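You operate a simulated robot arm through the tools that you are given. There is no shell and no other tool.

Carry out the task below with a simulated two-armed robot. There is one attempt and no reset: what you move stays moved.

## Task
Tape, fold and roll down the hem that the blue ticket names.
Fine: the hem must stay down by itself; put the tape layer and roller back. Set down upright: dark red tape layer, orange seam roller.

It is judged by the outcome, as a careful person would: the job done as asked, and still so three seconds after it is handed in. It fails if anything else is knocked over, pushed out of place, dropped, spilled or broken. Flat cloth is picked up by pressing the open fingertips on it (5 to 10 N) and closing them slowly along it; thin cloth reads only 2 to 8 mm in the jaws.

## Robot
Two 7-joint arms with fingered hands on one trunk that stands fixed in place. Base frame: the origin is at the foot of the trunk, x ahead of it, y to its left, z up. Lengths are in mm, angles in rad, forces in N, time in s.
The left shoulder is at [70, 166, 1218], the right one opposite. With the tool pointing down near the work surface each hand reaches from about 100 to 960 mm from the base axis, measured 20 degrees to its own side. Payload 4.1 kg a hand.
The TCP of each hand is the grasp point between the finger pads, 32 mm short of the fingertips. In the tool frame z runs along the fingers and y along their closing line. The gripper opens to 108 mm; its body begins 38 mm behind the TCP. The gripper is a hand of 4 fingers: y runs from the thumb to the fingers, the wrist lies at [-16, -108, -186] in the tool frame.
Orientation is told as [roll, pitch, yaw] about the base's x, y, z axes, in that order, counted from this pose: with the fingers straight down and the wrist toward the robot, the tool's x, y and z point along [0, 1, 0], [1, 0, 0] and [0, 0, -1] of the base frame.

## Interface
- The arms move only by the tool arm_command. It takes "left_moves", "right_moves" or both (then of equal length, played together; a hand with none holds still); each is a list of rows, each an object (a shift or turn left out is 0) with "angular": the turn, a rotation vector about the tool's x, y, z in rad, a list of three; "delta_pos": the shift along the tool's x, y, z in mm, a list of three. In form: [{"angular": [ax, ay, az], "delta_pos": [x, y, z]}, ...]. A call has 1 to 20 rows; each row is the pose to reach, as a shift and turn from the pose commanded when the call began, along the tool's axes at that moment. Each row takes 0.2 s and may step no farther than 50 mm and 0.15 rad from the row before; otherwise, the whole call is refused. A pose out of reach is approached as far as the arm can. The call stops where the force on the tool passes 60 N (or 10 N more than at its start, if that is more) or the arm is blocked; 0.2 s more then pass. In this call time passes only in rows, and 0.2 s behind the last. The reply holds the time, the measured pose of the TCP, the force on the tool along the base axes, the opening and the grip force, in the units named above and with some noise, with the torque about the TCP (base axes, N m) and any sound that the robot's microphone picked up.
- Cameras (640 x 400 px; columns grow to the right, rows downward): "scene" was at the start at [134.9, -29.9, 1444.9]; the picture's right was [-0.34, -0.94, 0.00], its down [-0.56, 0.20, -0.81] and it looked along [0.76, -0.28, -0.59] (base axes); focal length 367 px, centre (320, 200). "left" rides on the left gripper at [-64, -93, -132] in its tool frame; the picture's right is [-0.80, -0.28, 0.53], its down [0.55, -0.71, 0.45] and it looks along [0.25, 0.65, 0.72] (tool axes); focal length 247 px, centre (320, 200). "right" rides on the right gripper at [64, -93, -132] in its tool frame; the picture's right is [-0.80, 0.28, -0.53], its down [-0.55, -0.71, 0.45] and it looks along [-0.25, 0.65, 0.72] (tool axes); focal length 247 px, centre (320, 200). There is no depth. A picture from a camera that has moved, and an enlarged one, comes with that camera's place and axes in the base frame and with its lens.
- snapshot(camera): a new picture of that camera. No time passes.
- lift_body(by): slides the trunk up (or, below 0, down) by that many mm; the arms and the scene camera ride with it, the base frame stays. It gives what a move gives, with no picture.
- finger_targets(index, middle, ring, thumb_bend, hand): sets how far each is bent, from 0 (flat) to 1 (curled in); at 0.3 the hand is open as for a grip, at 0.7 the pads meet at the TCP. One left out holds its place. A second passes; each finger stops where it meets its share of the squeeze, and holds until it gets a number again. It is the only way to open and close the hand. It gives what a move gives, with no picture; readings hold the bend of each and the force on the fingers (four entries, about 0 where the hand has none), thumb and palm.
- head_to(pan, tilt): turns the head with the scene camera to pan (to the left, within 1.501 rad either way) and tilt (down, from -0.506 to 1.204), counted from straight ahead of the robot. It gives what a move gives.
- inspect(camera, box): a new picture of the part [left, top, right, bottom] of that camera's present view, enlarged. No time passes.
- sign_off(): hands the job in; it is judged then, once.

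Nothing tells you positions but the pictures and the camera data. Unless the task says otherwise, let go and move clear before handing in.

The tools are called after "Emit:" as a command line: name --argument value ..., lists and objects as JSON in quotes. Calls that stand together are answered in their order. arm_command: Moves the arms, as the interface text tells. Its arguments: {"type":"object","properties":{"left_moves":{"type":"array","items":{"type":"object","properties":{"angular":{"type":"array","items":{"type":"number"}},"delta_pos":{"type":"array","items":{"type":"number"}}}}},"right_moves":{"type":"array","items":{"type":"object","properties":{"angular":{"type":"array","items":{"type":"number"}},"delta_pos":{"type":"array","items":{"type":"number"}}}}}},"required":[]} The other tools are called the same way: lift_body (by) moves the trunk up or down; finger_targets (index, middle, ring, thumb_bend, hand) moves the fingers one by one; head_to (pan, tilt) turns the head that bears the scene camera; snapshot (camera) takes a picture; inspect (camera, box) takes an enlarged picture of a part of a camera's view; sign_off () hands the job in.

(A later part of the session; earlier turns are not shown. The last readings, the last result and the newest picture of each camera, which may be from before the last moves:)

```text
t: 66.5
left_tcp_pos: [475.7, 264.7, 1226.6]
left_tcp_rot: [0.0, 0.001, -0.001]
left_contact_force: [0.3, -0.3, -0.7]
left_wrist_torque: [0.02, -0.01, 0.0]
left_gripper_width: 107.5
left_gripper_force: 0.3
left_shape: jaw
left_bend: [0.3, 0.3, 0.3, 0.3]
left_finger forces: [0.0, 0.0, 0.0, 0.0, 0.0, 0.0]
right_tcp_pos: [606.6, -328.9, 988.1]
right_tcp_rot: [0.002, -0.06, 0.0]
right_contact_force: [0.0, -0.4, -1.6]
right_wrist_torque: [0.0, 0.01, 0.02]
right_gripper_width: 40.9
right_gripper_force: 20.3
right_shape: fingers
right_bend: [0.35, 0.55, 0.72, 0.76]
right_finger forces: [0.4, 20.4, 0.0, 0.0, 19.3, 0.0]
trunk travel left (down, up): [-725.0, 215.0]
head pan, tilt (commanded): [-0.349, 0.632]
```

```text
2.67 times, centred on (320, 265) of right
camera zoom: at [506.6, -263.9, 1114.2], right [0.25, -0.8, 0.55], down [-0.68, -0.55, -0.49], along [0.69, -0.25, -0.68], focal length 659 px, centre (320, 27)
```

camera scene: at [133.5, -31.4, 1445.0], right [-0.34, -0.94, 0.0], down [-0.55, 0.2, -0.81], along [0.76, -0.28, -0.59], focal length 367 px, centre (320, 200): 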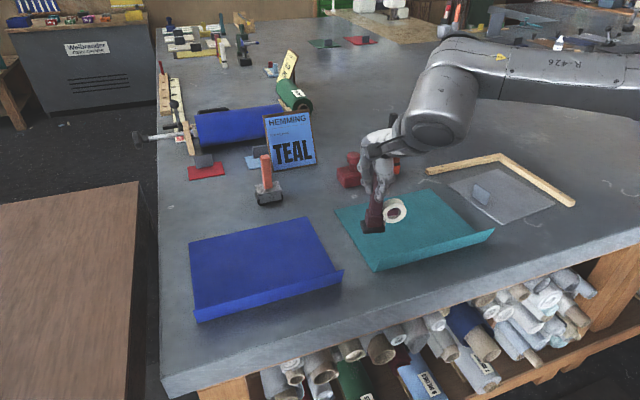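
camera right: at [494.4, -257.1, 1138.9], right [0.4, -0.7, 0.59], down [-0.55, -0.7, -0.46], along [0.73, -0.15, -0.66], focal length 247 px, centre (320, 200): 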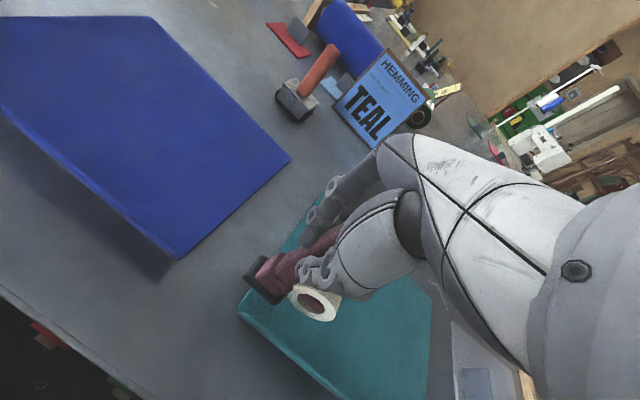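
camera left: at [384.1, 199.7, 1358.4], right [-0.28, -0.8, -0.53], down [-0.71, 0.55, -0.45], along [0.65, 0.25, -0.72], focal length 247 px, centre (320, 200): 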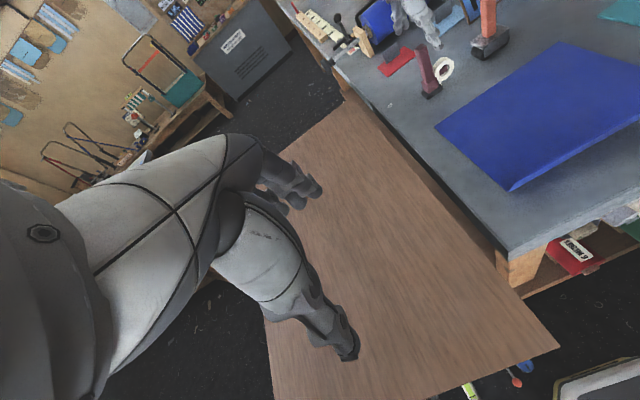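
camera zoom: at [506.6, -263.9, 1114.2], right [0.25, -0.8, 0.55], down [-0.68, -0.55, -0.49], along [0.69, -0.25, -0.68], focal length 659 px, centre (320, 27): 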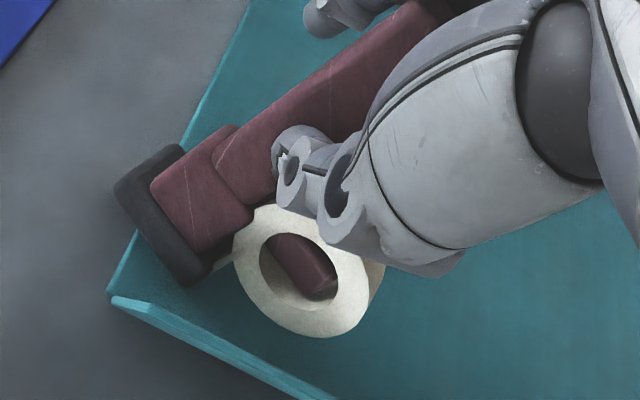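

The thumb overpowered the single finger and pushed the handle back. I'll look closely at the layer's attitude now.

Emit:
inspect --camera "scene" --box '[370, 195, 415, 270]'

Emit:
inspect --camera "right" --box '[255, 215, 355, 320]'

```text
5.33 times, centred on (392, 232) of scene
camera zoom: at [135.2, -30.0, 1444.9], right [-0.34, -0.94, 0.0], down [-0.56, 0.2, -0.81], along [0.76, -0.28, -0.59], focal length 1955 px, centre (-67, 27)
```

zoom: 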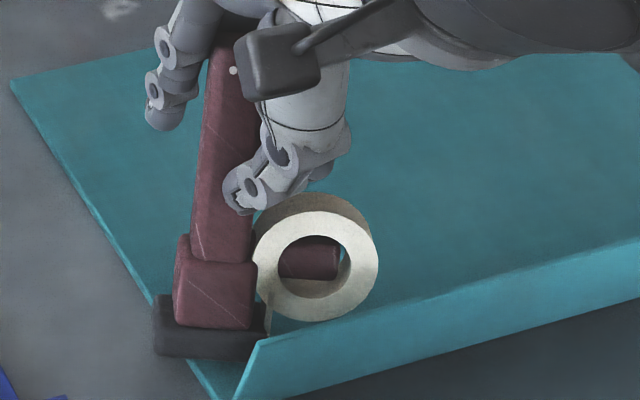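

```text
3.81 times, centred on (305, 268) of right
camera zoom: at [506.6, -263.9, 1114.2], right [0.25, -0.8, 0.55], down [-0.68, -0.55, -0.49], along [0.69, -0.25, -0.68], focal length 941 px, centre (377, -57)
```

zoom: 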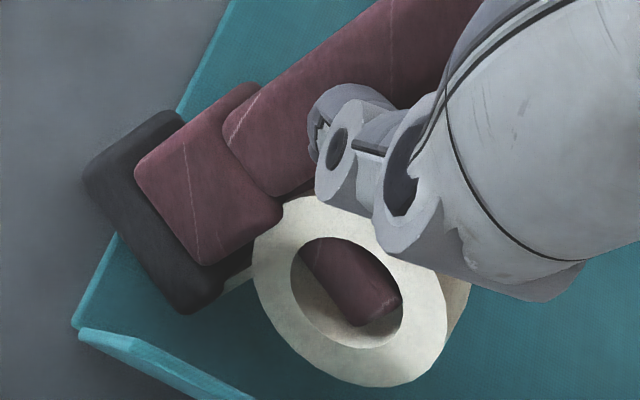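

The layer is yawed in this grip and hanging just clear. I'll lower to contact, let it stand again, and re-grip with balanced thumb and middle forces.

Emit:
arm_command --right_moves '[{"delta_pos": [0, -0.06, 1]}]'

Emit:
arm_command --right_moves '[{"delta_pos": [0, -0.06, 1]}]'

Emit:
arm_command --right_moves '[{"delta_pos": [0, -0.06, 1]}]'

```text
t: 66.9
left_tcp_pos: [475.8, 262.7, 1227.1]
left_tcp_rot: [-0.002, 0.001, 0.0]
left_contact_force: [0.2, 0.1, -0.8]
left_wrist_torque: [0.0, 0.0, 0.02]
left_gripper_width: 107.5
left_gripper_force: 0.0
left_shape: jaw
left_bend: [0.3, 0.3, 0.3, 0.3]
left_finger forces: [0.0, 0.1, 0.0, 0.0, 0.0, 0.0]
right_tcp_pos: [607.2, -329.0, 987.6]
right_tcp_rot: [0.002, -0.058, -0.001]
right_contact_force: [0.4, -0.3, -1.7]
right_wrist_torque: [0.01, 0.02, 0.01]
right_gripper_width: 40.9
right_gripper_force: 20.1
right_shape: fingers
right_bend: [0.35, 0.55, 0.72, 0.76]
right_finger forces: [0.4, 20.6, 0.1, 0.0, 19.5, 0.0]
trunk travel left (down, up): [-725.0, 215.0]
head pan, tilt (commanded): [-0.349, 0.632]
```

```text
t: 67.3
left_tcp_pos: [475.5, 264.7, 1227.8]
left_tcp_rot: [0.0, -0.001, 0.0]
left_contact_force: [0.0, -0.2, 0.6]
left_wrist_torque: [-0.01, 0.0, -0.01]
left_gripper_width: 107.6
left_gripper_force: 0.0
left_shape: jaw
left_bend: [0.3, 0.3, 0.3, 0.3]
left_finger forces: [0.1, 0.1, 0.0, 0.1, 0.0, 0.1]
right_tcp_pos: [607.2, -328.5, 986.3]
right_tcp_rot: [0.003, -0.061, 0.001]
right_contact_force: [0.1, -0.1, 0.8]
right_wrist_torque: [-0.05, 0.0, 0.03]
right_gripper_width: 40.5
right_gripper_force: 21.0
right_shape: fingers
right_bend: [0.35, 0.55, 0.72, 0.77]
right_finger forces: [0.6, 20.8, 0.0, 0.0, 20.2, 0.0]
trunk travel left (down, up): [-725.0, 215.0]
head pan, tilt (commanded): [-0.349, 0.632]
```

```text
t: 67.7
left_tcp_pos: [475.7, 264.1, 1226.5]
left_tcp_rot: [0.0, 0.001, 0.0]
left_contact_force: [-0.2, -0.1, 0.3]
left_wrist_torque: [-0.01, 0.0, -0.01]
left_gripper_width: 107.6
left_gripper_force: 0.0
left_shape: jaw
left_bend: [0.3, 0.3, 0.3, 0.3]
left_finger forces: [0.0, 0.1, 0.0, 0.0, 0.1, 0.0]
right_tcp_pos: [605.6, -327.5, 987.0]
right_tcp_rot: [0.001, -0.061, 0.001]
right_contact_force: [-0.5, 0.8, 5.4]
right_wrist_torque: [-0.11, -0.02, 0.02]
right_gripper_width: 40.5
right_gripper_force: 21.7
right_shape: fingers
right_bend: [0.35, 0.55, 0.72, 0.77]
right_finger forces: [0.9, 21.3, 0.0, 0.1, 21.4, 0.0]
trunk travel left (down, up): [-725.0, 215.0]
head pan, tilt (commanded): [-0.349, 0.632]
```

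Contact again. Opening the fingers to let it stand.

Emit:
finger_targets --hand "right" --index 0.3 --middle 0.48 --ring 0.5 --thumb_bend 0.55

Emit:
inspect --camera "scene" --box '[360, 180, 420, 275]'

Emit:
inspect --camera "right" --box '[230, 200, 370, 330]'

```text
t: 68.7
left_tcp_pos: [476.3, 263.5, 1226.7]
left_tcp_rot: [0.002, 0.001, 0.0]
left_contact_force: [-0.1, -0.5, 0.4]
left_wrist_torque: [0.04, 0.03, 0.02]
left_gripper_width: 107.5
left_gripper_force: 0.1
left_shape: jaw
left_bend: [0.3, 0.3, 0.3, 0.3]
left_finger forces: [0.0, 0.0, 0.0, 0.1, 0.1, 0.0]
right_tcp_pos: [606.9, -328.4, 985.0]
right_tcp_rot: [0.002, -0.059, -0.003]
right_contact_force: [0.0, -0.5, 0.4]
right_wrist_torque: [0.01, 0.0, 0.03]
right_gripper_width: 75.0
right_gripper_force: 0.3
right_shape: fingers
right_bend: [0.3, 0.48, 0.5, 0.55]
right_finger forces: [0.3, 0.1, 0.1, 0.0, 0.0, 0.1]
trunk travel left (down, up): [-725.0, 215.0]
head pan, tilt (commanded): [-0.349, 0.632]
```

```text
4.21 times, centred on (390, 228) of scene
camera zoom: at [134.9, -29.8, 1444.9], right [-0.34, -0.94, 0.0], down [-0.56, 0.2, -0.81], along [0.76, -0.28, -0.59], focal length 1544 px, centre (25, 84)
```

zoom: 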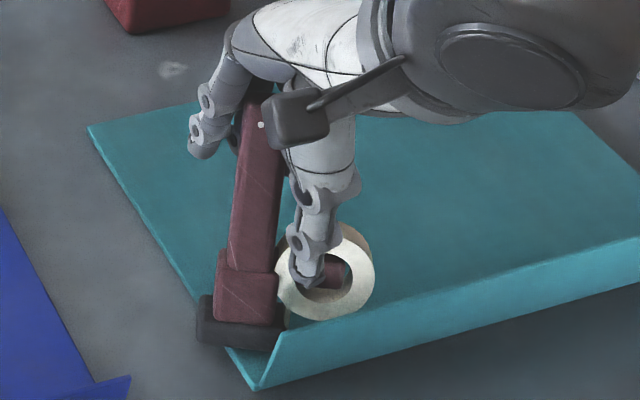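

```text
3.08 times, centred on (300, 265) of right
camera zoom: at [506.4, -263.5, 1111.7], right [0.25, -0.8, 0.55], down [-0.68, -0.55, -0.49], along [0.69, -0.25, -0.68], focal length 760 px, centre (382, 0)
```

zoom: 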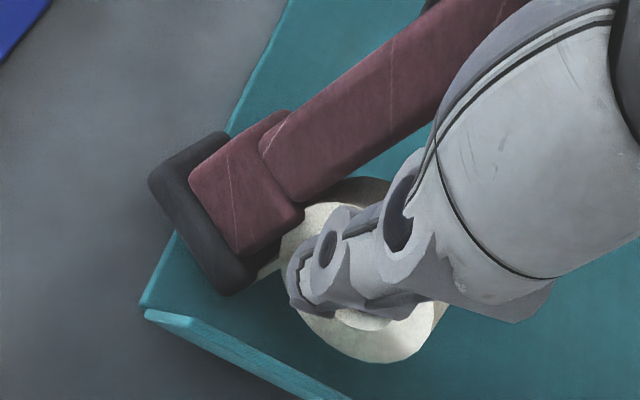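

The layer stands on the panel but is turned about −0.5 rad. I'll centre the hand around it, lift the open hand clear, and look at the handle from above to plan a properly aligned grip.

Emit:
finger_targets --hand "right" --index 0.3 --middle 0.3 --ring 0.3 --thumb_bend 0.4

Emit:
arm_command --right_moves '[{"delta_pos": [0, 6, 0]}, {"delta_pos": [0, 6.6, -10]}, {"delta_pos": [0, 7.5, -25]}, {"delta_pos": [0, 9, -50]}, {"delta_pos": [0, 10.5, -75]}]'

Emit:
snapshot --camera "scene"

Emit:
inspect --camera "scene" --box '[360, 180, 420, 275]'

Emit:
inspect --camera "right" --box '[230, 200, 370, 330]'

```text
t: 69.7
left_tcp_pos: [475.3, 262.5, 1226.8]
left_tcp_rot: [0.0, 0.0, 0.0]
left_contact_force: [0.5, 0.3, -0.5]
left_wrist_torque: [0.02, 0.0, 0.02]
left_gripper_width: 107.7
left_gripper_force: 0.1
left_shape: jaw
left_bend: [0.3, 0.3, 0.3, 0.3]
left_finger forces: [0.0, 0.0, 0.0, 0.0, 0.0, 0.1]
right_tcp_pos: [606.0, -328.2, 985.5]
right_tcp_rot: [0.002, -0.06, 0.0]
right_contact_force: [-0.2, -0.2, -0.1]
right_wrist_torque: [-0.01, -0.01, 0.04]
right_gripper_width: 95.2
right_gripper_force: 0.5
right_shape: fingers
right_bend: [0.3, 0.3, 0.3, 0.4]
right_finger forces: [0.2, 0.0, 0.0, 0.0, 0.1, 0.1]
trunk travel left (down, up): [-725.0, 215.0]
head pan, tilt (commanded): [-0.349, 0.632]
```

```text
t: 70.9
left_tcp_pos: [476.2, 265.1, 1227.6]
left_tcp_rot: [0.0, -0.001, -0.001]
left_contact_force: [0.0, -0.6, -0.1]
left_wrist_torque: [0.02, 0.01, -0.02]
left_gripper_width: 107.6
left_gripper_force: 0.0
left_shape: jaw
left_bend: [0.3, 0.3, 0.3, 0.3]
left_finger forces: [0.0, 0.0, 0.0, 0.0, 0.1, 0.1]
right_tcp_pos: [612.2, -328.1, 1062.2]
right_tcp_rot: [0.002, -0.057, 0.0]
right_contact_force: [0.8, -0.2, -0.7]
right_wrist_torque: [-0.02, -0.02, -0.02]
right_gripper_width: 95.0
right_gripper_force: 0.0
right_shape: fingers
right_bend: [0.3, 0.3, 0.3, 0.4]
right_finger forces: [0.1, 0.0, 0.0, 0.1, 0.0, 0.0]
trunk travel left (down, up): [-725.0, 215.0]
head pan, tilt (commanded): [-0.349, 0.632]
```

```text
taken
camera scene: at [134.5, -29.4, 1444.9], right [-0.34, -0.94, 0.0], down [-0.55, 0.2, -0.81], along [0.76, -0.28, -0.59], focal length 367 px, centre (320, 200)
```

scene: 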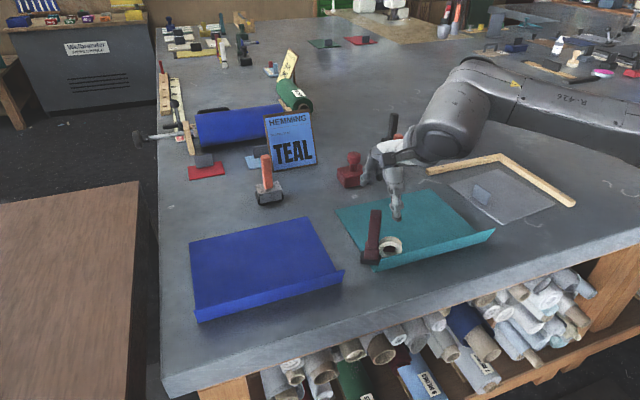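

```text
4.21 times, centred on (390, 228) of scene
camera zoom: at [134.5, -29.4, 1444.9], right [-0.34, -0.94, 0.0], down [-0.55, 0.2, -0.81], along [0.76, -0.28, -0.59], focal length 1544 px, centre (25, 84)
```

zoom: 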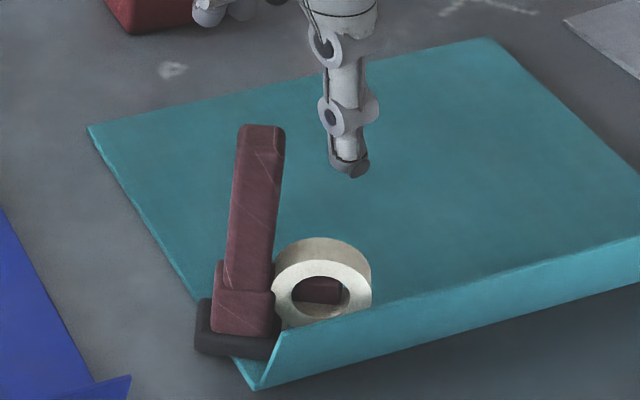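

```text
3.08 times, centred on (300, 265) of right
camera zoom: at [512.2, -263.3, 1187.6], right [0.25, -0.8, 0.55], down [-0.68, -0.55, -0.49], along [0.69, -0.25, -0.68], focal length 760 px, centre (382, 0)
```

zoom: 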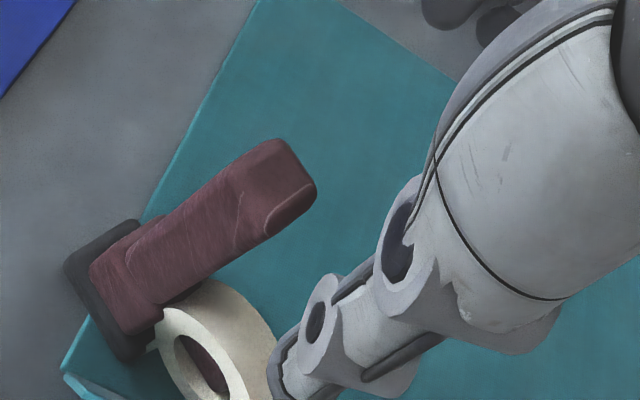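

The layer stands steady, its handle top near (615, −320) and yaw about −0.54. I'll turn the hand to match that yaw while above it, open fully, and check the alignment from the wrist camera.

Emit:
arm_command --right_moves '[{"angular": [0, -0.0075, 0.125], "delta_pos": [3, 1, 0]}, {"angular": [0, -0.015, 0.25], "delta_pos": [6, 2, 0]}, {"angular": [0, -0.0225, 0.375], "delta_pos": [9, 3, 0]}, {"angular": [0, -0.03, 0.499], "delta_pos": [11.5, 3.8, 0]}]'

Emit:
finger_targets --hand "right" --index 0.3 --middle 0.4 --ring 0.4 --thumb_bend 0.4

Emit:
inspect --camera "right" --box '[220, 170, 400, 340]'

Emit:
inspect --camera "scene" --box '[355, 160, 425, 275]'

```text
t: 71.9
left_tcp_pos: [476.5, 264.9, 1226.1]
left_tcp_rot: [0.0, 0.0, -0.001]
left_contact_force: [-0.1, 0.5, 0.5]
left_wrist_torque: [0.01, -0.03, 0.03]
left_gripper_width: 107.6
left_gripper_force: 0.0
left_shape: jaw
left_bend: [0.3, 0.3, 0.3, 0.3]
left_finger forces: [0.0, 0.0, 0.1, 0.0, 0.1, 0.0]
right_tcp_pos: [615.3, -318.0, 1062.0]
right_tcp_rot: [0.0, -0.059, -0.503]
right_contact_force: [-0.3, -0.4, -0.2]
right_wrist_torque: [-0.04, 0.01, -0.02]
right_gripper_width: 94.9
right_gripper_force: 0.1
right_shape: fingers
right_bend: [0.3, 0.3, 0.3, 0.4]
right_finger forces: [0.1, 0.0, 0.0, 0.1, 0.1, 0.0]
trunk travel left (down, up): [-725.0, 215.0]
head pan, tilt (commanded): [-0.349, 0.632]
```

```text
t: 72.9
left_tcp_pos: [475.6, 263.8, 1227.3]
left_tcp_rot: [-0.001, -0.001, 0.001]
left_contact_force: [-0.7, -0.3, -0.3]
left_wrist_torque: [-0.02, 0.02, -0.01]
left_gripper_width: 107.6
left_gripper_force: 0.1
left_shape: jaw
left_bend: [0.3, 0.3, 0.3, 0.3]
left_finger forces: [0.0, 0.0, 0.0, 0.0, 0.0, 0.1]
right_tcp_pos: [616.3, -317.9, 1061.7]
right_tcp_rot: [0.0, -0.059, -0.498]
right_contact_force: [-0.4, -0.5, -0.8]
right_wrist_torque: [0.01, 0.03, -0.02]
right_gripper_width: 95.1
right_gripper_force: 0.0
right_shape: fingers
right_bend: [0.3, 0.4, 0.4, 0.4]
right_finger forces: [0.1, 0.0, 0.1, 0.0, 0.0, 0.1]
trunk travel left (down, up): [-725.0, 215.0]
head pan, tilt (commanded): [-0.349, 0.632]
```

```text
2.35 times, centred on (310, 255) of right
camera zoom: at [559.3, -212.0, 1187.3], right [-0.16, -0.82, 0.55], down [-0.86, -0.16, -0.49], along [0.49, -0.55, -0.68], focal length 581 px, centre (344, 71)
```

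zoom: 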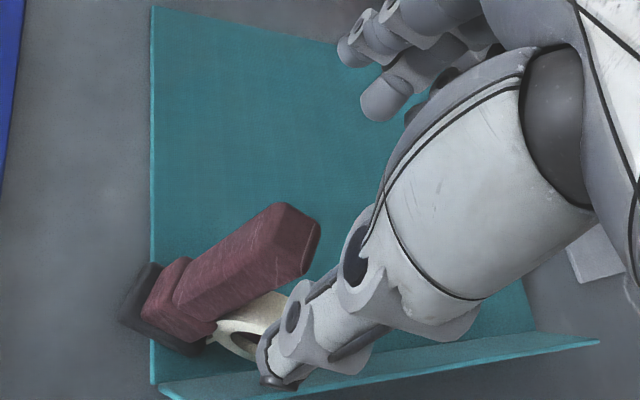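

```text
3.48 times, centred on (390, 218) of scene
camera zoom: at [135.0, -29.7, 1444.9], right [-0.34, -0.94, 0.0], down [-0.56, 0.2, -0.81], along [0.76, -0.28, -0.59], focal length 1275 px, centre (76, 139)
```

zoom: 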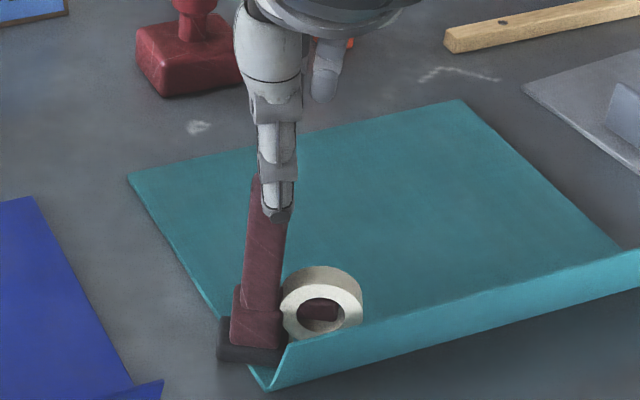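

Hand yaw is −0.5 and the handle projects right under the TCP. I'll shift 3.5 mm to line thumb and middle with it and go down to z 988.

Emit:
arm_command --right_moves '[{"delta_pos": [3.5, -2, 0]}, {"delta_pos": [3.5, -3.5, 25]}, {"delta_pos": [3.5, -5, 50]}, {"delta_pos": [3.5, -6.4, 73.8]}]'

Emit:
finger_targets --hand "right" --middle 0.6 --ring 0.5 --thumb_bend 0.6

Emit:
inspect --camera "right" --box '[220, 170, 400, 340]'

Emit:
inspect --camera "scene" --box '[355, 160, 425, 275]'

```text
t: 73.9
left_tcp_pos: [475.9, 264.4, 1227.8]
left_tcp_rot: [0.0, -0.001, 0.002]
left_contact_force: [0.4, -0.3, 0.0]
left_wrist_torque: [-0.01, 0.02, 0.03]
left_gripper_width: 107.6
left_gripper_force: 0.0
left_shape: jaw
left_bend: [0.3, 0.3, 0.3, 0.3]
left_finger forces: [0.0, 0.0, 0.0, 0.1, 0.0, 0.0]
right_tcp_pos: [616.9, -313.3, 987.8]
right_tcp_rot: [0.002, -0.059, -0.5]
right_contact_force: [-0.4, -0.5, -0.5]
right_wrist_torque: [-0.02, 0.01, -0.04]
right_gripper_width: 95.1
right_gripper_force: 0.0
right_shape: fingers
right_bend: [0.3, 0.4, 0.4, 0.4]
right_finger forces: [0.1, 0.1, 0.1, 0.0, 0.0, 0.0]
trunk travel left (down, up): [-725.0, 215.0]
head pan, tilt (commanded): [-0.349, 0.632]
```

```text
t: 74.9
left_tcp_pos: [476.7, 263.7, 1227.9]
left_tcp_rot: [0.0, 0.0, -0.002]
left_contact_force: [1.2, -0.3, -0.3]
left_wrist_torque: [0.03, -0.02, -0.04]
left_gripper_width: 107.8
left_gripper_force: 0.1
left_shape: jaw
left_bend: [0.3, 0.3, 0.3, 0.3]
left_finger forces: [0.0, 0.0, 0.1, 0.0, 0.0, 0.1]
right_tcp_pos: [615.9, -313.6, 986.7]
right_tcp_rot: [0.003, -0.06, -0.5]
right_contact_force: [-0.2, -0.1, 1.0]
right_wrist_torque: [0.02, 0.01, -0.01]
right_gripper_width: 69.6
right_gripper_force: 0.9
right_shape: fingers
right_bend: [0.3, 0.6, 0.5, 0.59]
right_finger forces: [0.1, 0.0, 0.0, 0.1, 0.4, 0.0]
trunk travel left (down, up): [-725.0, 215.0]
head pan, tilt (commanded): [-0.349, 0.632]
```

```text
2.35 times, centred on (310, 255) of right
camera zoom: at [559.1, -208.3, 1113.4], right [-0.16, -0.82, 0.55], down [-0.86, -0.16, -0.49], along [0.49, -0.55, -0.68], focal length 581 px, centre (344, 71)
```

zoom: 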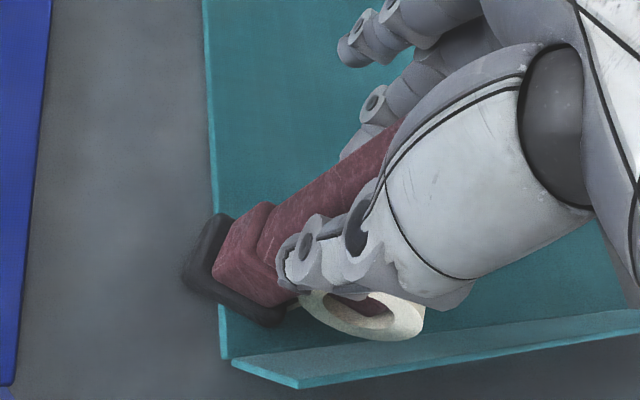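

```text
3.48 times, centred on (390, 218) of scene
camera zoom: at [134.9, -29.8, 1444.9], right [-0.34, -0.94, 0.0], down [-0.56, 0.2, -0.81], along [0.76, -0.28, -0.59], focal length 1275 px, centre (76, 139)
```

zoom: 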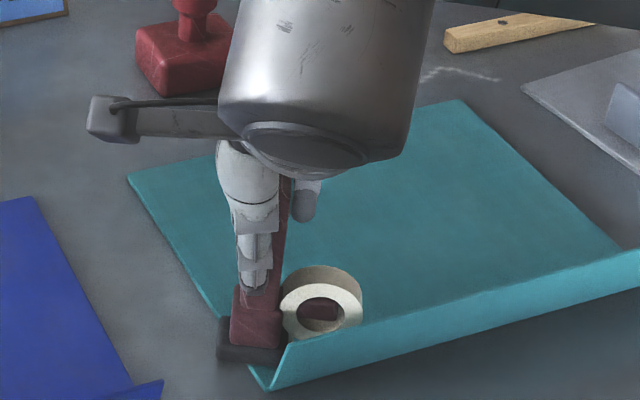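

Thumb just touches. Closing thumb and middle gently to check balance.

Emit:
finger_targets --hand "right" --middle 0.72 --thumb_bend 0.68

Emit:
inspect --camera "right" --box '[220, 170, 400, 340]'

Emit:
inspect --camera "scene" --box '[355, 160, 425, 275]'

```text
t: 75.9
left_tcp_pos: [476.4, 264.1, 1226.7]
left_tcp_rot: [0.0, 0.001, 0.0]
left_contact_force: [-0.3, 0.1, 0.0]
left_wrist_torque: [0.0, 0.02, 0.01]
left_gripper_width: 107.3
left_gripper_force: 0.0
left_shape: jaw
left_bend: [0.3, 0.3, 0.3, 0.3]
left_finger forces: [0.0, 0.0, 0.0, 0.0, 0.1, 0.0]
right_tcp_pos: [616.2, -313.9, 986.2]
right_tcp_rot: [0.004, -0.06, -0.5]
right_contact_force: [-0.3, 0.3, 0.3]
right_wrist_torque: [0.04, 0.02, -0.06]
right_gripper_width: 66.7
right_gripper_force: 5.7
right_shape: fingers
right_bend: [0.3, 0.65, 0.5, 0.63]
right_finger forces: [0.1, 6.2, 0.0, 0.0, 6.6, 0.1]
trunk travel left (down, up): [-725.0, 215.0]
head pan, tilt (commanded): [-0.349, 0.632]
```

```text
2.35 times, centred on (310, 255) of right
camera zoom: at [559.2, -208.4, 1113.3], right [-0.16, -0.82, 0.55], down [-0.86, -0.16, -0.49], along [0.49, -0.55, -0.68], focal length 581 px, centre (344, 71)
```

zoom: 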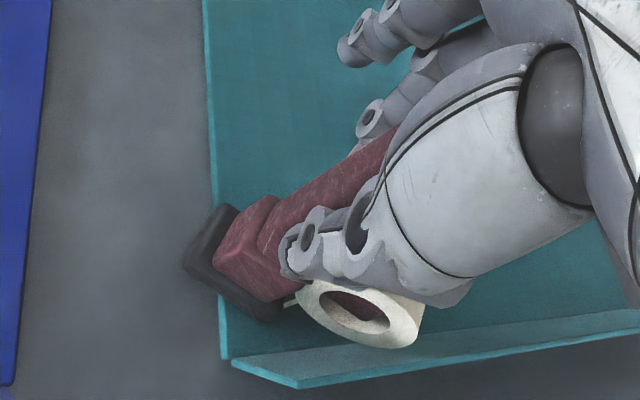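

```text
3.48 times, centred on (390, 218) of scene
camera zoom: at [135.1, -29.9, 1444.9], right [-0.34, -0.94, 0.0], down [-0.56, 0.2, -0.81], along [0.76, -0.28, -0.59], focal length 1275 px, centre (76, 139)
```

zoom: 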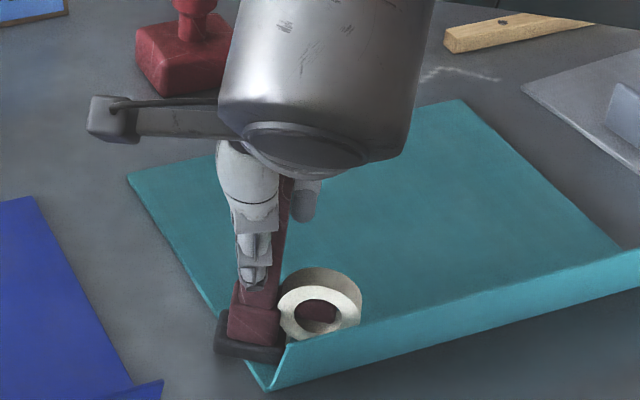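

Balanced at about 6 N each. I'll firm it up in proportion and bring the ring finger alongside.

Emit:
finger_targets --hand "right" --middle 0.86 --thumb_bend 0.76 --ring 0.7

Emit:
inspect --camera "right" --box '[220, 170, 400, 340]'

Emit:
inspect --camera "scene" --box '[355, 160, 425, 275]'

```text
t: 76.9
left_tcp_pos: [477.4, 263.1, 1227.3]
left_tcp_rot: [0.0, 0.0, 0.0]
left_contact_force: [-0.9, 0.0, -0.6]
left_wrist_torque: [0.0, -0.02, 0.03]
left_gripper_width: 107.5
left_gripper_force: 0.0
left_shape: jaw
left_bend: [0.3, 0.3, 0.3, 0.3]
left_finger forces: [0.0, 0.0, 0.0, 0.0, 0.0, 0.1]
right_tcp_pos: [615.7, -313.0, 986.6]
right_tcp_rot: [0.002, -0.057, -0.498]
right_contact_force: [0.5, -0.3, 0.8]
right_wrist_torque: [0.03, -0.01, 0.01]
right_gripper_width: 63.7
right_gripper_force: 14.1
right_shape: fingers
right_bend: [0.3, 0.63, 0.7, 0.66]
right_finger forces: [0.1, 14.1, 0.0, 0.1, 14.1, 0.0]
trunk travel left (down, up): [-725.0, 215.0]
head pan, tilt (commanded): [-0.349, 0.632]
```

```text
2.35 times, centred on (310, 255) of right
camera zoom: at [559.3, -208.4, 1113.3], right [-0.16, -0.82, 0.55], down [-0.86, -0.16, -0.49], along [0.49, -0.55, -0.68], focal length 581 px, centre (344, 71)
```

zoom: 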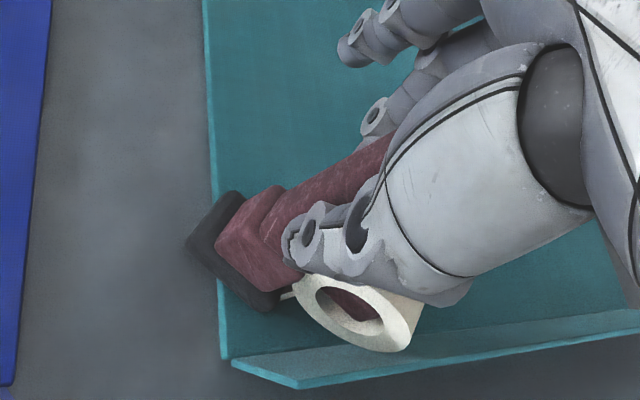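

```text
3.48 times, centred on (390, 218) of scene
camera zoom: at [135.2, -29.9, 1444.9], right [-0.34, -0.94, 0.0], down [-0.56, 0.2, -0.81], along [0.76, -0.28, -0.59], focal length 1275 px, centre (76, 139)
```

zoom: 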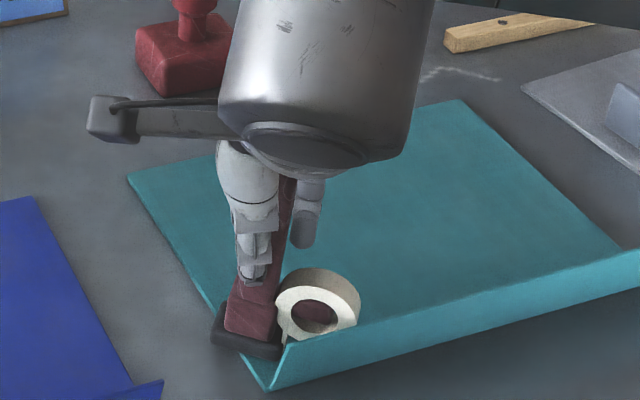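

It keeps settling about −0.2 relative to the hand, so thumb and middle aren't quite opposed. A three-point grip with the thumb between middle and ring should be steadier, so I'll loosen, turn the hand to the tool's yaw and shift 8 mm.

Emit:
finger_targets --hand "right" --index 0.3 --middle 0.52 --ring 0.5 --thumb_bend 0.54

Emit:
arm_command --right_moves '[{"angular": [0, -0.0045, 0.075], "delta_pos": [-4, 2, 0]}, {"angular": [0, -0.009, 0.15], "delta_pos": [-8.3, 4.3, -1]}]'

Emit:
finger_targets --hand "right" --middle 0.7 --ring 0.7 --thumb_bend 0.68

Emit:
inspect --camera "right" --box '[220, 170, 400, 340]'

Emit:
inspect --camera "scene" --box '[355, 160, 425, 275]'

```text
t: 77.9
left_tcp_pos: [475.4, 265.1, 1226.9]
left_tcp_rot: [-0.002, 0.001, 0.0]
left_contact_force: [-0.6, -0.6, 0.0]
left_wrist_torque: [-0.01, 0.0, 0.01]
left_gripper_width: 107.7
left_gripper_force: 0.0
left_shape: jaw
left_bend: [0.3, 0.3, 0.3, 0.3]
left_finger forces: [0.1, 0.1, 0.1, 0.0, 0.1, 0.0]
right_tcp_pos: [616.9, -313.8, 987.6]
right_tcp_rot: [0.002, -0.059, -0.498]
right_contact_force: [-0.2, -0.7, 0.1]
right_wrist_torque: [0.01, 0.01, 0.0]
right_gripper_width: 76.2
right_gripper_force: 0.0
right_shape: fingers
right_bend: [0.3, 0.52, 0.5, 0.54]
right_finger forces: [0.0, 0.0, 0.0, 0.0, 0.0, 0.0]
trunk travel left (down, up): [-725.0, 215.0]
head pan, tilt (commanded): [-0.349, 0.632]
```

```text
t: 78.5
left_tcp_pos: [477.3, 264.1, 1226.1]
left_tcp_rot: [0.001, 0.0, -0.001]
left_contact_force: [-0.1, -0.1, 0.0]
left_wrist_torque: [0.0, 0.03, 0.0]
left_gripper_width: 107.4
left_gripper_force: 0.0
left_shape: jaw
left_bend: [0.3, 0.3, 0.3, 0.3]
left_finger forces: [0.0, 0.0, 0.1, 0.0, 0.0, 0.0]
right_tcp_pos: [615.7, -323.0, 988.1]
right_tcp_rot: [0.001, -0.059, -0.651]
right_contact_force: [-0.4, 0.1, -0.8]
right_wrist_torque: [0.01, 0.04, -0.02]
right_gripper_width: 76.4
right_gripper_force: 0.1
right_shape: fingers
right_bend: [0.3, 0.52, 0.5, 0.54]
right_finger forces: [0.0, 0.1, 0.0, 0.0, 0.0, 0.0]
trunk travel left (down, up): [-725.0, 215.0]
head pan, tilt (commanded): [-0.349, 0.632]
```

```text
t: 79.5
left_tcp_pos: [476.2, 264.2, 1225.7]
left_tcp_rot: [0.001, 0.0, 0.0]
left_contact_force: [0.0, -0.1, -0.4]
left_wrist_torque: [0.03, 0.01, 0.0]
left_gripper_width: 107.7
left_gripper_force: 0.1
left_shape: jaw
left_bend: [0.3, 0.3, 0.3, 0.3]
left_finger forces: [0.1, 0.1, 0.1, 0.0, 0.0, 0.0]
right_tcp_pos: [616.6, -322.9, 989.4]
right_tcp_rot: [0.0, -0.059, -0.649]
right_contact_force: [-0.6, -0.5, -0.3]
right_wrist_torque: [0.03, -0.01, -0.01]
right_gripper_width: 59.1
right_gripper_force: 0.7
right_shape: fingers
right_bend: [0.3, 0.7, 0.7, 0.67]
right_finger forces: [0.0, 0.4, 0.1, 0.0, 0.4, 0.1]
trunk travel left (down, up): [-725.0, 215.0]
head pan, tilt (commanded): [-0.349, 0.632]
```

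```text
2.35 times, centred on (310, 255) of right
camera zoom: at [575.1, -209.9, 1114.6], right [-0.28, -0.79, 0.55], down [-0.87, -0.03, -0.49], along [0.4, -0.62, -0.68], focal length 581 px, centre (344, 71)
```

zoom: 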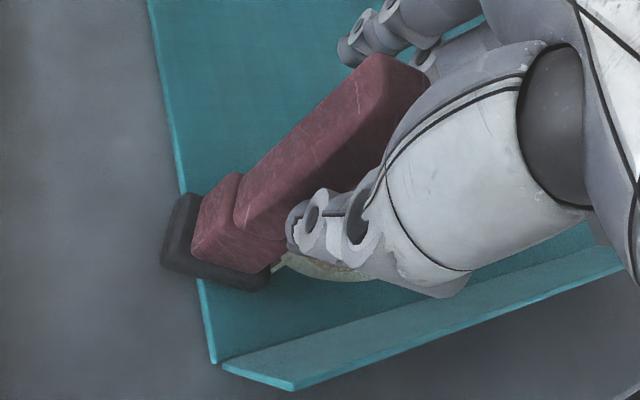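

```text
3.48 times, centred on (390, 218) of scene
camera zoom: at [134.9, -29.9, 1444.9], right [-0.34, -0.94, 0.0], down [-0.56, 0.2, -0.81], along [0.76, -0.28, -0.59], focal length 1275 px, centre (76, 139)
```

zoom: 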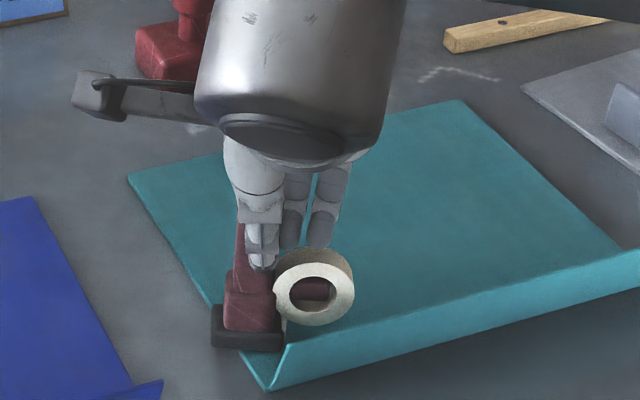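

I had the finger order mirrored: the left finger is the index and the right one the ring. This position suits index and middle with the thumb between them, so I'll open the ring and close those.

Emit:
finger_targets --hand "right" --index 0.68 --middle 0.66 --ring 0.4 --thumb_bend 0.68

Emit:
inspect --camera "right" --box '[220, 170, 400, 340]'

Emit:
inspect --camera "scene" --box '[355, 160, 425, 275]'

```text
t: 80.5
left_tcp_pos: [477.4, 264.0, 1226.0]
left_tcp_rot: [0.001, 0.0, -0.002]
left_contact_force: [0.4, 0.6, -0.6]
left_wrist_torque: [0.01, 0.01, 0.0]
left_gripper_width: 107.6
left_gripper_force: 0.0
left_shape: jaw
left_bend: [0.3, 0.3, 0.3, 0.3]
left_finger forces: [0.0, 0.1, 0.0, 0.1, 0.0, 0.1]
right_tcp_pos: [617.0, -323.1, 987.1]
right_tcp_rot: [-0.001, -0.06, -0.649]
right_contact_force: [-0.2, -0.3, -0.1]
right_wrist_torque: [0.02, 0.01, -0.01]
right_gripper_width: 19.4
right_gripper_force: 3.6
right_shape: fingers
right_bend: [0.63, 0.66, 0.4, 0.65]
right_finger forces: [3.6, 0.0, 0.0, 0.0, 3.4, 0.1]
trunk travel left (down, up): [-725.0, 215.0]
head pan, tilt (commanded): [-0.349, 0.632]
```

```text
2.35 times, centred on (310, 255) of right
camera zoom: at [575.2, -209.9, 1114.5], right [-0.28, -0.79, 0.55], down [-0.87, -0.03, -0.49], along [0.4, -0.62, -0.68], focal length 581 px, centre (344, 71)
```

zoom: 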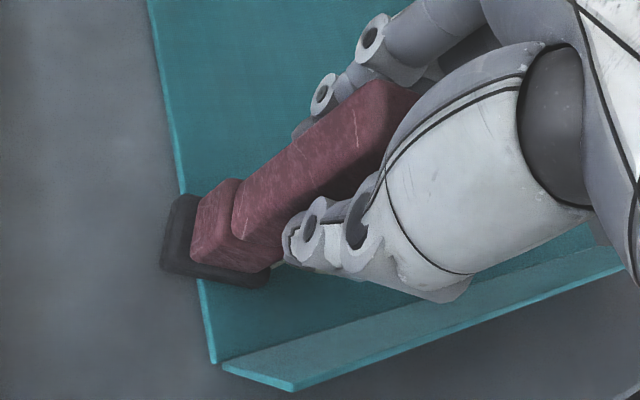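

```text
3.48 times, centred on (390, 218) of scene
camera zoom: at [135.0, -29.9, 1444.9], right [-0.34, -0.94, 0.0], down [-0.56, 0.2, -0.81], along [0.76, -0.28, -0.59], focal length 1275 px, centre (76, 139)
```

zoom: 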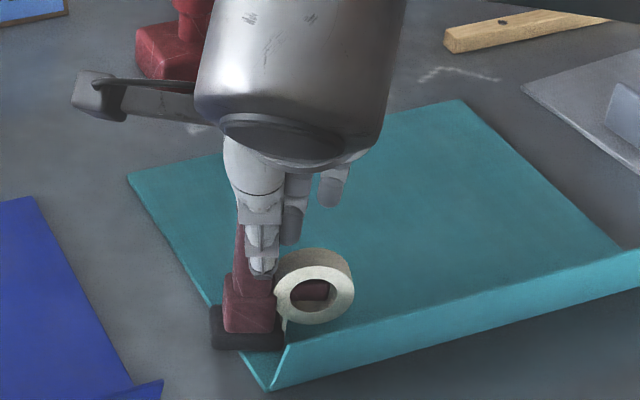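

Index alone is bearing now. The evenly shared grip was the one with the handle about 2 mm right of the TCP line, so I'll loosen, match the tool's yaw (−0.45), shift back 9 mm and close index, middle and thumb together.

Emit:
finger_targets --hand "right" --index 0.5 --middle 0.5 --ring 0.4 --thumb_bend 0.52

Emit:
arm_command --right_moves '[{"angular": [0, 0.006, -0.1], "delta_pos": [4.5, 1.4, 0]}, {"angular": [0, 0.012, -0.2], "delta_pos": [9, 2.8, 0]}]'

Emit:
finger_targets --hand "right" --index 0.69 --middle 0.7 --thumb_bend 0.69

Emit:
inspect --camera "right" --box '[220, 170, 400, 340]'

Emit:
inspect --camera "scene" --box '[355, 160, 425, 275]'

```text
t: 81.5
left_tcp_pos: [475.7, 263.4, 1227.2]
left_tcp_rot: [0.0, -0.002, -0.001]
left_contact_force: [0.3, -0.5, 0.6]
left_wrist_torque: [0.0, -0.02, 0.0]
left_gripper_width: 107.7
left_gripper_force: 0.1
left_shape: jaw
left_bend: [0.3, 0.3, 0.3, 0.3]
left_finger forces: [0.0, 0.1, 0.0, 0.0, 0.0, 0.1]
right_tcp_pos: [615.5, -322.4, 987.8]
right_tcp_rot: [-0.001, -0.061, -0.65]
right_contact_force: [0.4, -0.3, 0.4]
right_wrist_torque: [-0.01, -0.02, 0.02]
right_gripper_width: 52.5
right_gripper_force: 0.0
right_shape: fingers
right_bend: [0.5, 0.5, 0.4, 0.52]
right_finger forces: [0.0, 0.0, 0.1, 0.0, 0.0, 0.0]
trunk travel left (down, up): [-725.0, 215.0]
head pan, tilt (commanded): [-0.349, 0.632]
```

```text
t: 82.1
left_tcp_pos: [476.0, 264.7, 1227.6]
left_tcp_rot: [-0.001, 0.001, 0.0]
left_contact_force: [0.2, 0.0, -0.2]
left_wrist_torque: [0.03, -0.01, 0.01]
left_gripper_width: 107.5
left_gripper_force: 0.1
left_shape: jaw
left_bend: [0.3, 0.3, 0.3, 0.3]
left_finger forces: [0.0, 0.0, 0.1, 0.1, 0.0, 0.0]
right_tcp_pos: [623.9, -316.9, 988.0]
right_tcp_rot: [0.002, -0.061, -0.449]
right_contact_force: [-0.3, 0.3, 0.3]
right_wrist_torque: [0.01, 0.0, 0.0]
right_gripper_width: 52.4
right_gripper_force: 0.0
right_shape: fingers
right_bend: [0.5, 0.5, 0.4, 0.52]
right_finger forces: [0.0, 0.0, 0.0, 0.1, 0.0, 0.1]
trunk travel left (down, up): [-725.0, 215.0]
head pan, tilt (commanded): [-0.349, 0.632]
```

```text
t: 83.1
left_tcp_pos: [476.8, 264.1, 1226.7]
left_tcp_rot: [0.0, 0.001, 0.0]
left_contact_force: [-0.7, -1.0, 0.8]
left_wrist_torque: [0.01, -0.02, 0.01]
left_gripper_width: 107.6
left_gripper_force: 0.0
left_shape: jaw
left_bend: [0.3, 0.3, 0.3, 0.3]
left_finger forces: [0.0, 0.1, 0.1, 0.0, 0.0, 0.1]
right_tcp_pos: [623.2, -318.6, 988.4]
right_tcp_rot: [0.003, -0.058, -0.45]
right_contact_force: [-0.1, 0.8, 0.4]
right_wrist_torque: [0.03, -0.02, 0.0]
right_gripper_width: 20.1
right_gripper_force: 6.9
right_shape: fingers
right_bend: [0.65, 0.66, 0.4, 0.64]
right_finger forces: [2.7, 4.5, 0.0, 0.1, 6.8, 0.1]
trunk travel left (down, up): [-725.0, 215.0]
head pan, tilt (commanded): [-0.349, 0.632]
```

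```text
2.35 times, centred on (310, 255) of right
camera zoom: at [561.1, -214.9, 1115.0], right [-0.12, -0.83, 0.55], down [-0.85, -0.2, -0.49], along [0.51, -0.52, -0.68], focal length 581 px, centre (344, 71)
```

zoom: 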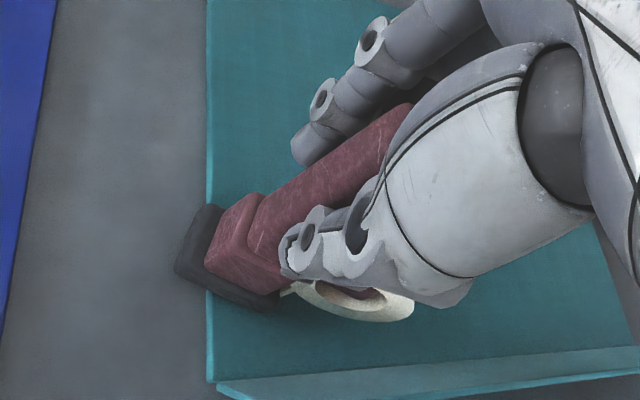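

```text
3.48 times, centred on (390, 218) of scene
camera zoom: at [135.0, -29.8, 1444.9], right [-0.34, -0.94, 0.0], down [-0.56, 0.2, -0.81], along [0.76, -0.28, -0.59], focal length 1275 px, centre (76, 139)
```

zoom: 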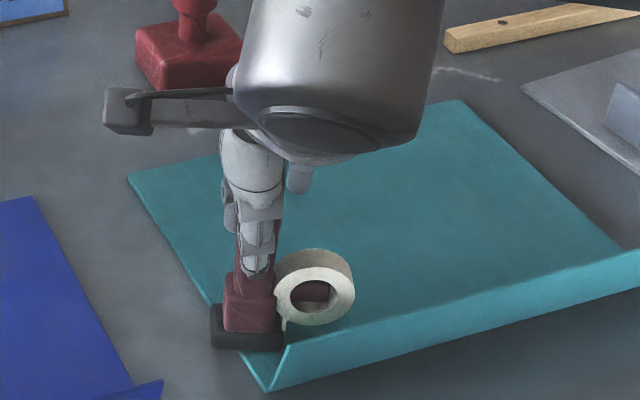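

That's a proper three-point grip: index 2.7, middle 4.5, thumb 6.8 N, all at equal bend. I'll firm it in steps keeping that ratio.

Emit:
finger_targets --hand "right" --index 0.73 --middle 0.75 --thumb_bend 0.75

Emit:
finger_targets --hand "right" --index 0.78 --middle 0.82 --thumb_bend 0.82

Emit:
inspect --camera "scene" --box '[355, 160, 425, 275]'

Emit:
inspect --camera "right" --box '[220, 170, 400, 340]'

```text
t: 84.1
left_tcp_pos: [476.0, 262.4, 1227.0]
left_tcp_rot: [0.002, 0.0, 0.001]
left_contact_force: [0.4, 0.4, 0.0]
left_wrist_torque: [-0.03, 0.0, -0.01]
left_gripper_width: 107.6
left_gripper_force: 0.0
left_shape: jaw
left_bend: [0.3, 0.3, 0.3, 0.3]
left_finger forces: [0.0, 0.0, 0.1, 0.1, 0.1, 0.1]
right_tcp_pos: [623.8, -316.6, 988.3]
right_tcp_rot: [0.003, -0.058, -0.449]
right_contact_force: [-0.9, -0.5, -2.8]
right_wrist_torque: [0.07, -0.01, -0.04]
right_gripper_width: 19.1
right_gripper_force: 16.3
right_shape: fingers
right_bend: [0.72, 0.65, 0.4, 0.63]
right_finger forces: [7.4, 9.0, 0.1, 0.1, 16.8, 0.1]
trunk travel left (down, up): [-725.0, 215.0]
head pan, tilt (commanded): [-0.349, 0.632]
```

```text
t: 85.1
left_tcp_pos: [476.4, 262.7, 1226.9]
left_tcp_rot: [0.0, -0.001, 0.001]
left_contact_force: [0.8, -0.5, 0.3]
left_wrist_torque: [-0.01, 0.0, 0.02]
left_gripper_width: 107.7
left_gripper_force: 0.1
left_shape: jaw
left_bend: [0.3, 0.3, 0.3, 0.3]
left_finger forces: [0.0, 0.1, 0.0, 0.1, 0.0, 0.0]
right_tcp_pos: [623.2, -317.3, 988.8]
right_tcp_rot: [0.0, -0.06, -0.447]
right_contact_force: [-0.5, -0.1, -2.0]
right_wrist_torque: [-0.02, -0.01, 0.0]
right_gripper_width: 18.2
right_gripper_force: 26.0
right_shape: fingers
right_bend: [0.74, 0.73, 0.4, 0.63]
right_finger forces: [13.2, 12.7, 0.1, 0.0, 26.3, 0.1]
trunk travel left (down, up): [-725.0, 215.0]
head pan, tilt (commanded): [-0.349, 0.632]
```

```text
3.48 times, centred on (390, 218) of scene
camera zoom: at [135.2, -30.0, 1444.9], right [-0.34, -0.94, 0.0], down [-0.56, 0.2, -0.81], along [0.76, -0.28, -0.59], focal length 1275 px, centre (76, 139)
```

zoom: 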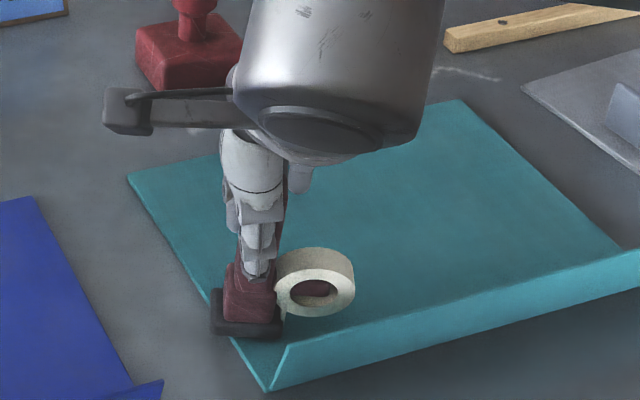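

```text
2.35 times, centred on (310, 255) of right
camera zoom: at [561.3, -215.0, 1114.7], right [-0.12, -0.83, 0.55], down [-0.85, -0.2, -0.49], along [0.51, -0.52, -0.68], focal length 581 px, centre (344, 71)
```

zoom: 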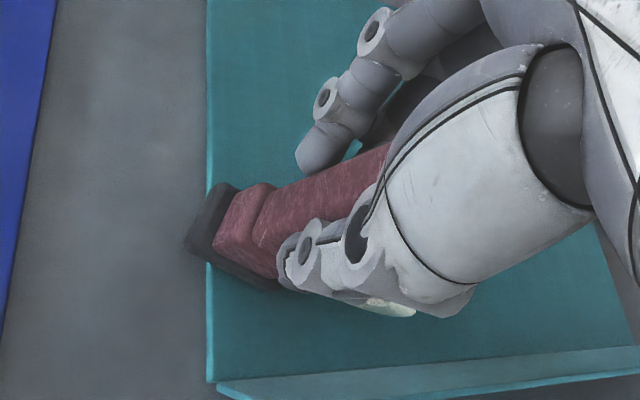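

The squeeze is now 26 N, but it seems to have pitched the tool a little. I'll lift it 20 mm, turn the hand back to yaw 0 and measure the tool's attitude in clear view.

Emit:
arm_command --right_moves '[{"delta_pos": [0, 0.6, -10]}, {"delta_pos": [0, 1.2, -20]}, {"angular": [0, 0.0075, -0.125], "delta_pos": [0, 1.2, -20]}, {"angular": [0, 0.015, -0.25], "delta_pos": [0, 1.2, -20]}, {"angular": [0, 0.0225, -0.375], "delta_pos": [0, 1.2, -20]}, {"angular": [0, 0.027, -0.45], "delta_pos": [0, 1.2, -20]}]'

Emit:
inspect --camera "scene" --box '[355, 160, 425, 275]'

Emit:
inspect --camera "right" --box '[220, 170, 400, 340]'

```text
t: 86.5
left_tcp_pos: [476.3, 263.2, 1227.6]
left_tcp_rot: [0.0, -0.002, 0.001]
left_contact_force: [-0.3, -0.9, -0.3]
left_wrist_torque: [0.02, -0.02, 0.01]
left_gripper_width: 107.7
left_gripper_force: 0.2
left_shape: jaw
left_bend: [0.3, 0.3, 0.3, 0.3]
left_finger forces: [0.1, 0.0, 0.0, 0.1, 0.0, 0.0]
right_tcp_pos: [624.4, -316.3, 1008.8]
right_tcp_rot: [-0.001, -0.058, 0.005]
right_contact_force: [0.0, 0.5, -2.1]
right_wrist_torque: [0.02, -0.01, -0.02]
right_gripper_width: 18.1
right_gripper_force: 25.8
right_shape: fingers
right_bend: [0.75, 0.73, 0.4, 0.63]
right_finger forces: [13.2, 12.8, 0.0, 0.0, 26.4, 0.0]
trunk travel left (down, up): [-725.0, 215.0]
head pan, tilt (commanded): [-0.349, 0.632]
```

```text
3.48 times, centred on (390, 218) of scene
camera zoom: at [135.1, -30.3, 1444.9], right [-0.34, -0.94, 0.0], down [-0.56, 0.2, -0.81], along [0.76, -0.28, -0.59], focal length 1275 px, centre (76, 139)
```

zoom: 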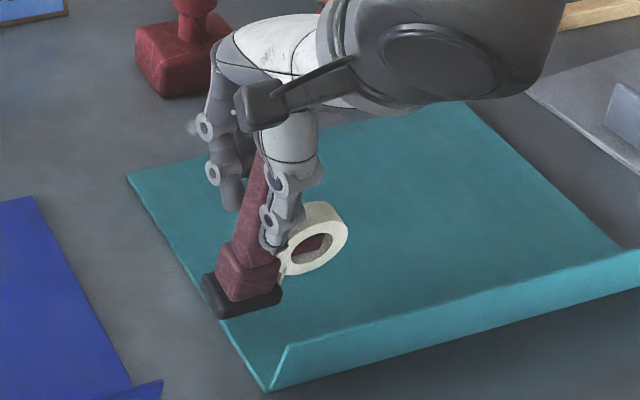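

```text
2.35 times, centred on (310, 255) of right
camera zoom: at [522.9, -252.3, 1134.7], right [0.25, -0.8, 0.55], down [-0.68, -0.55, -0.49], along [0.69, -0.24, -0.68], focal length 581 px, centre (344, 71)
```

zoom: 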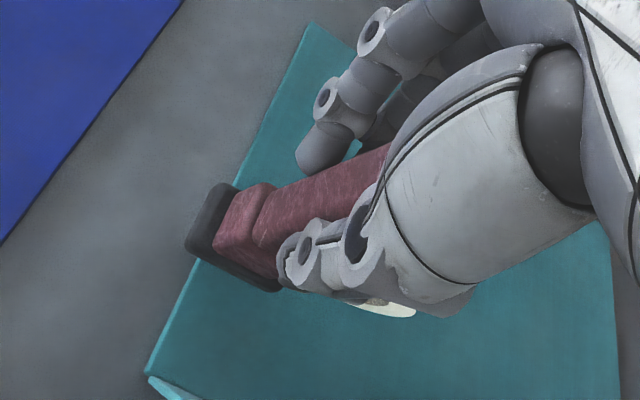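

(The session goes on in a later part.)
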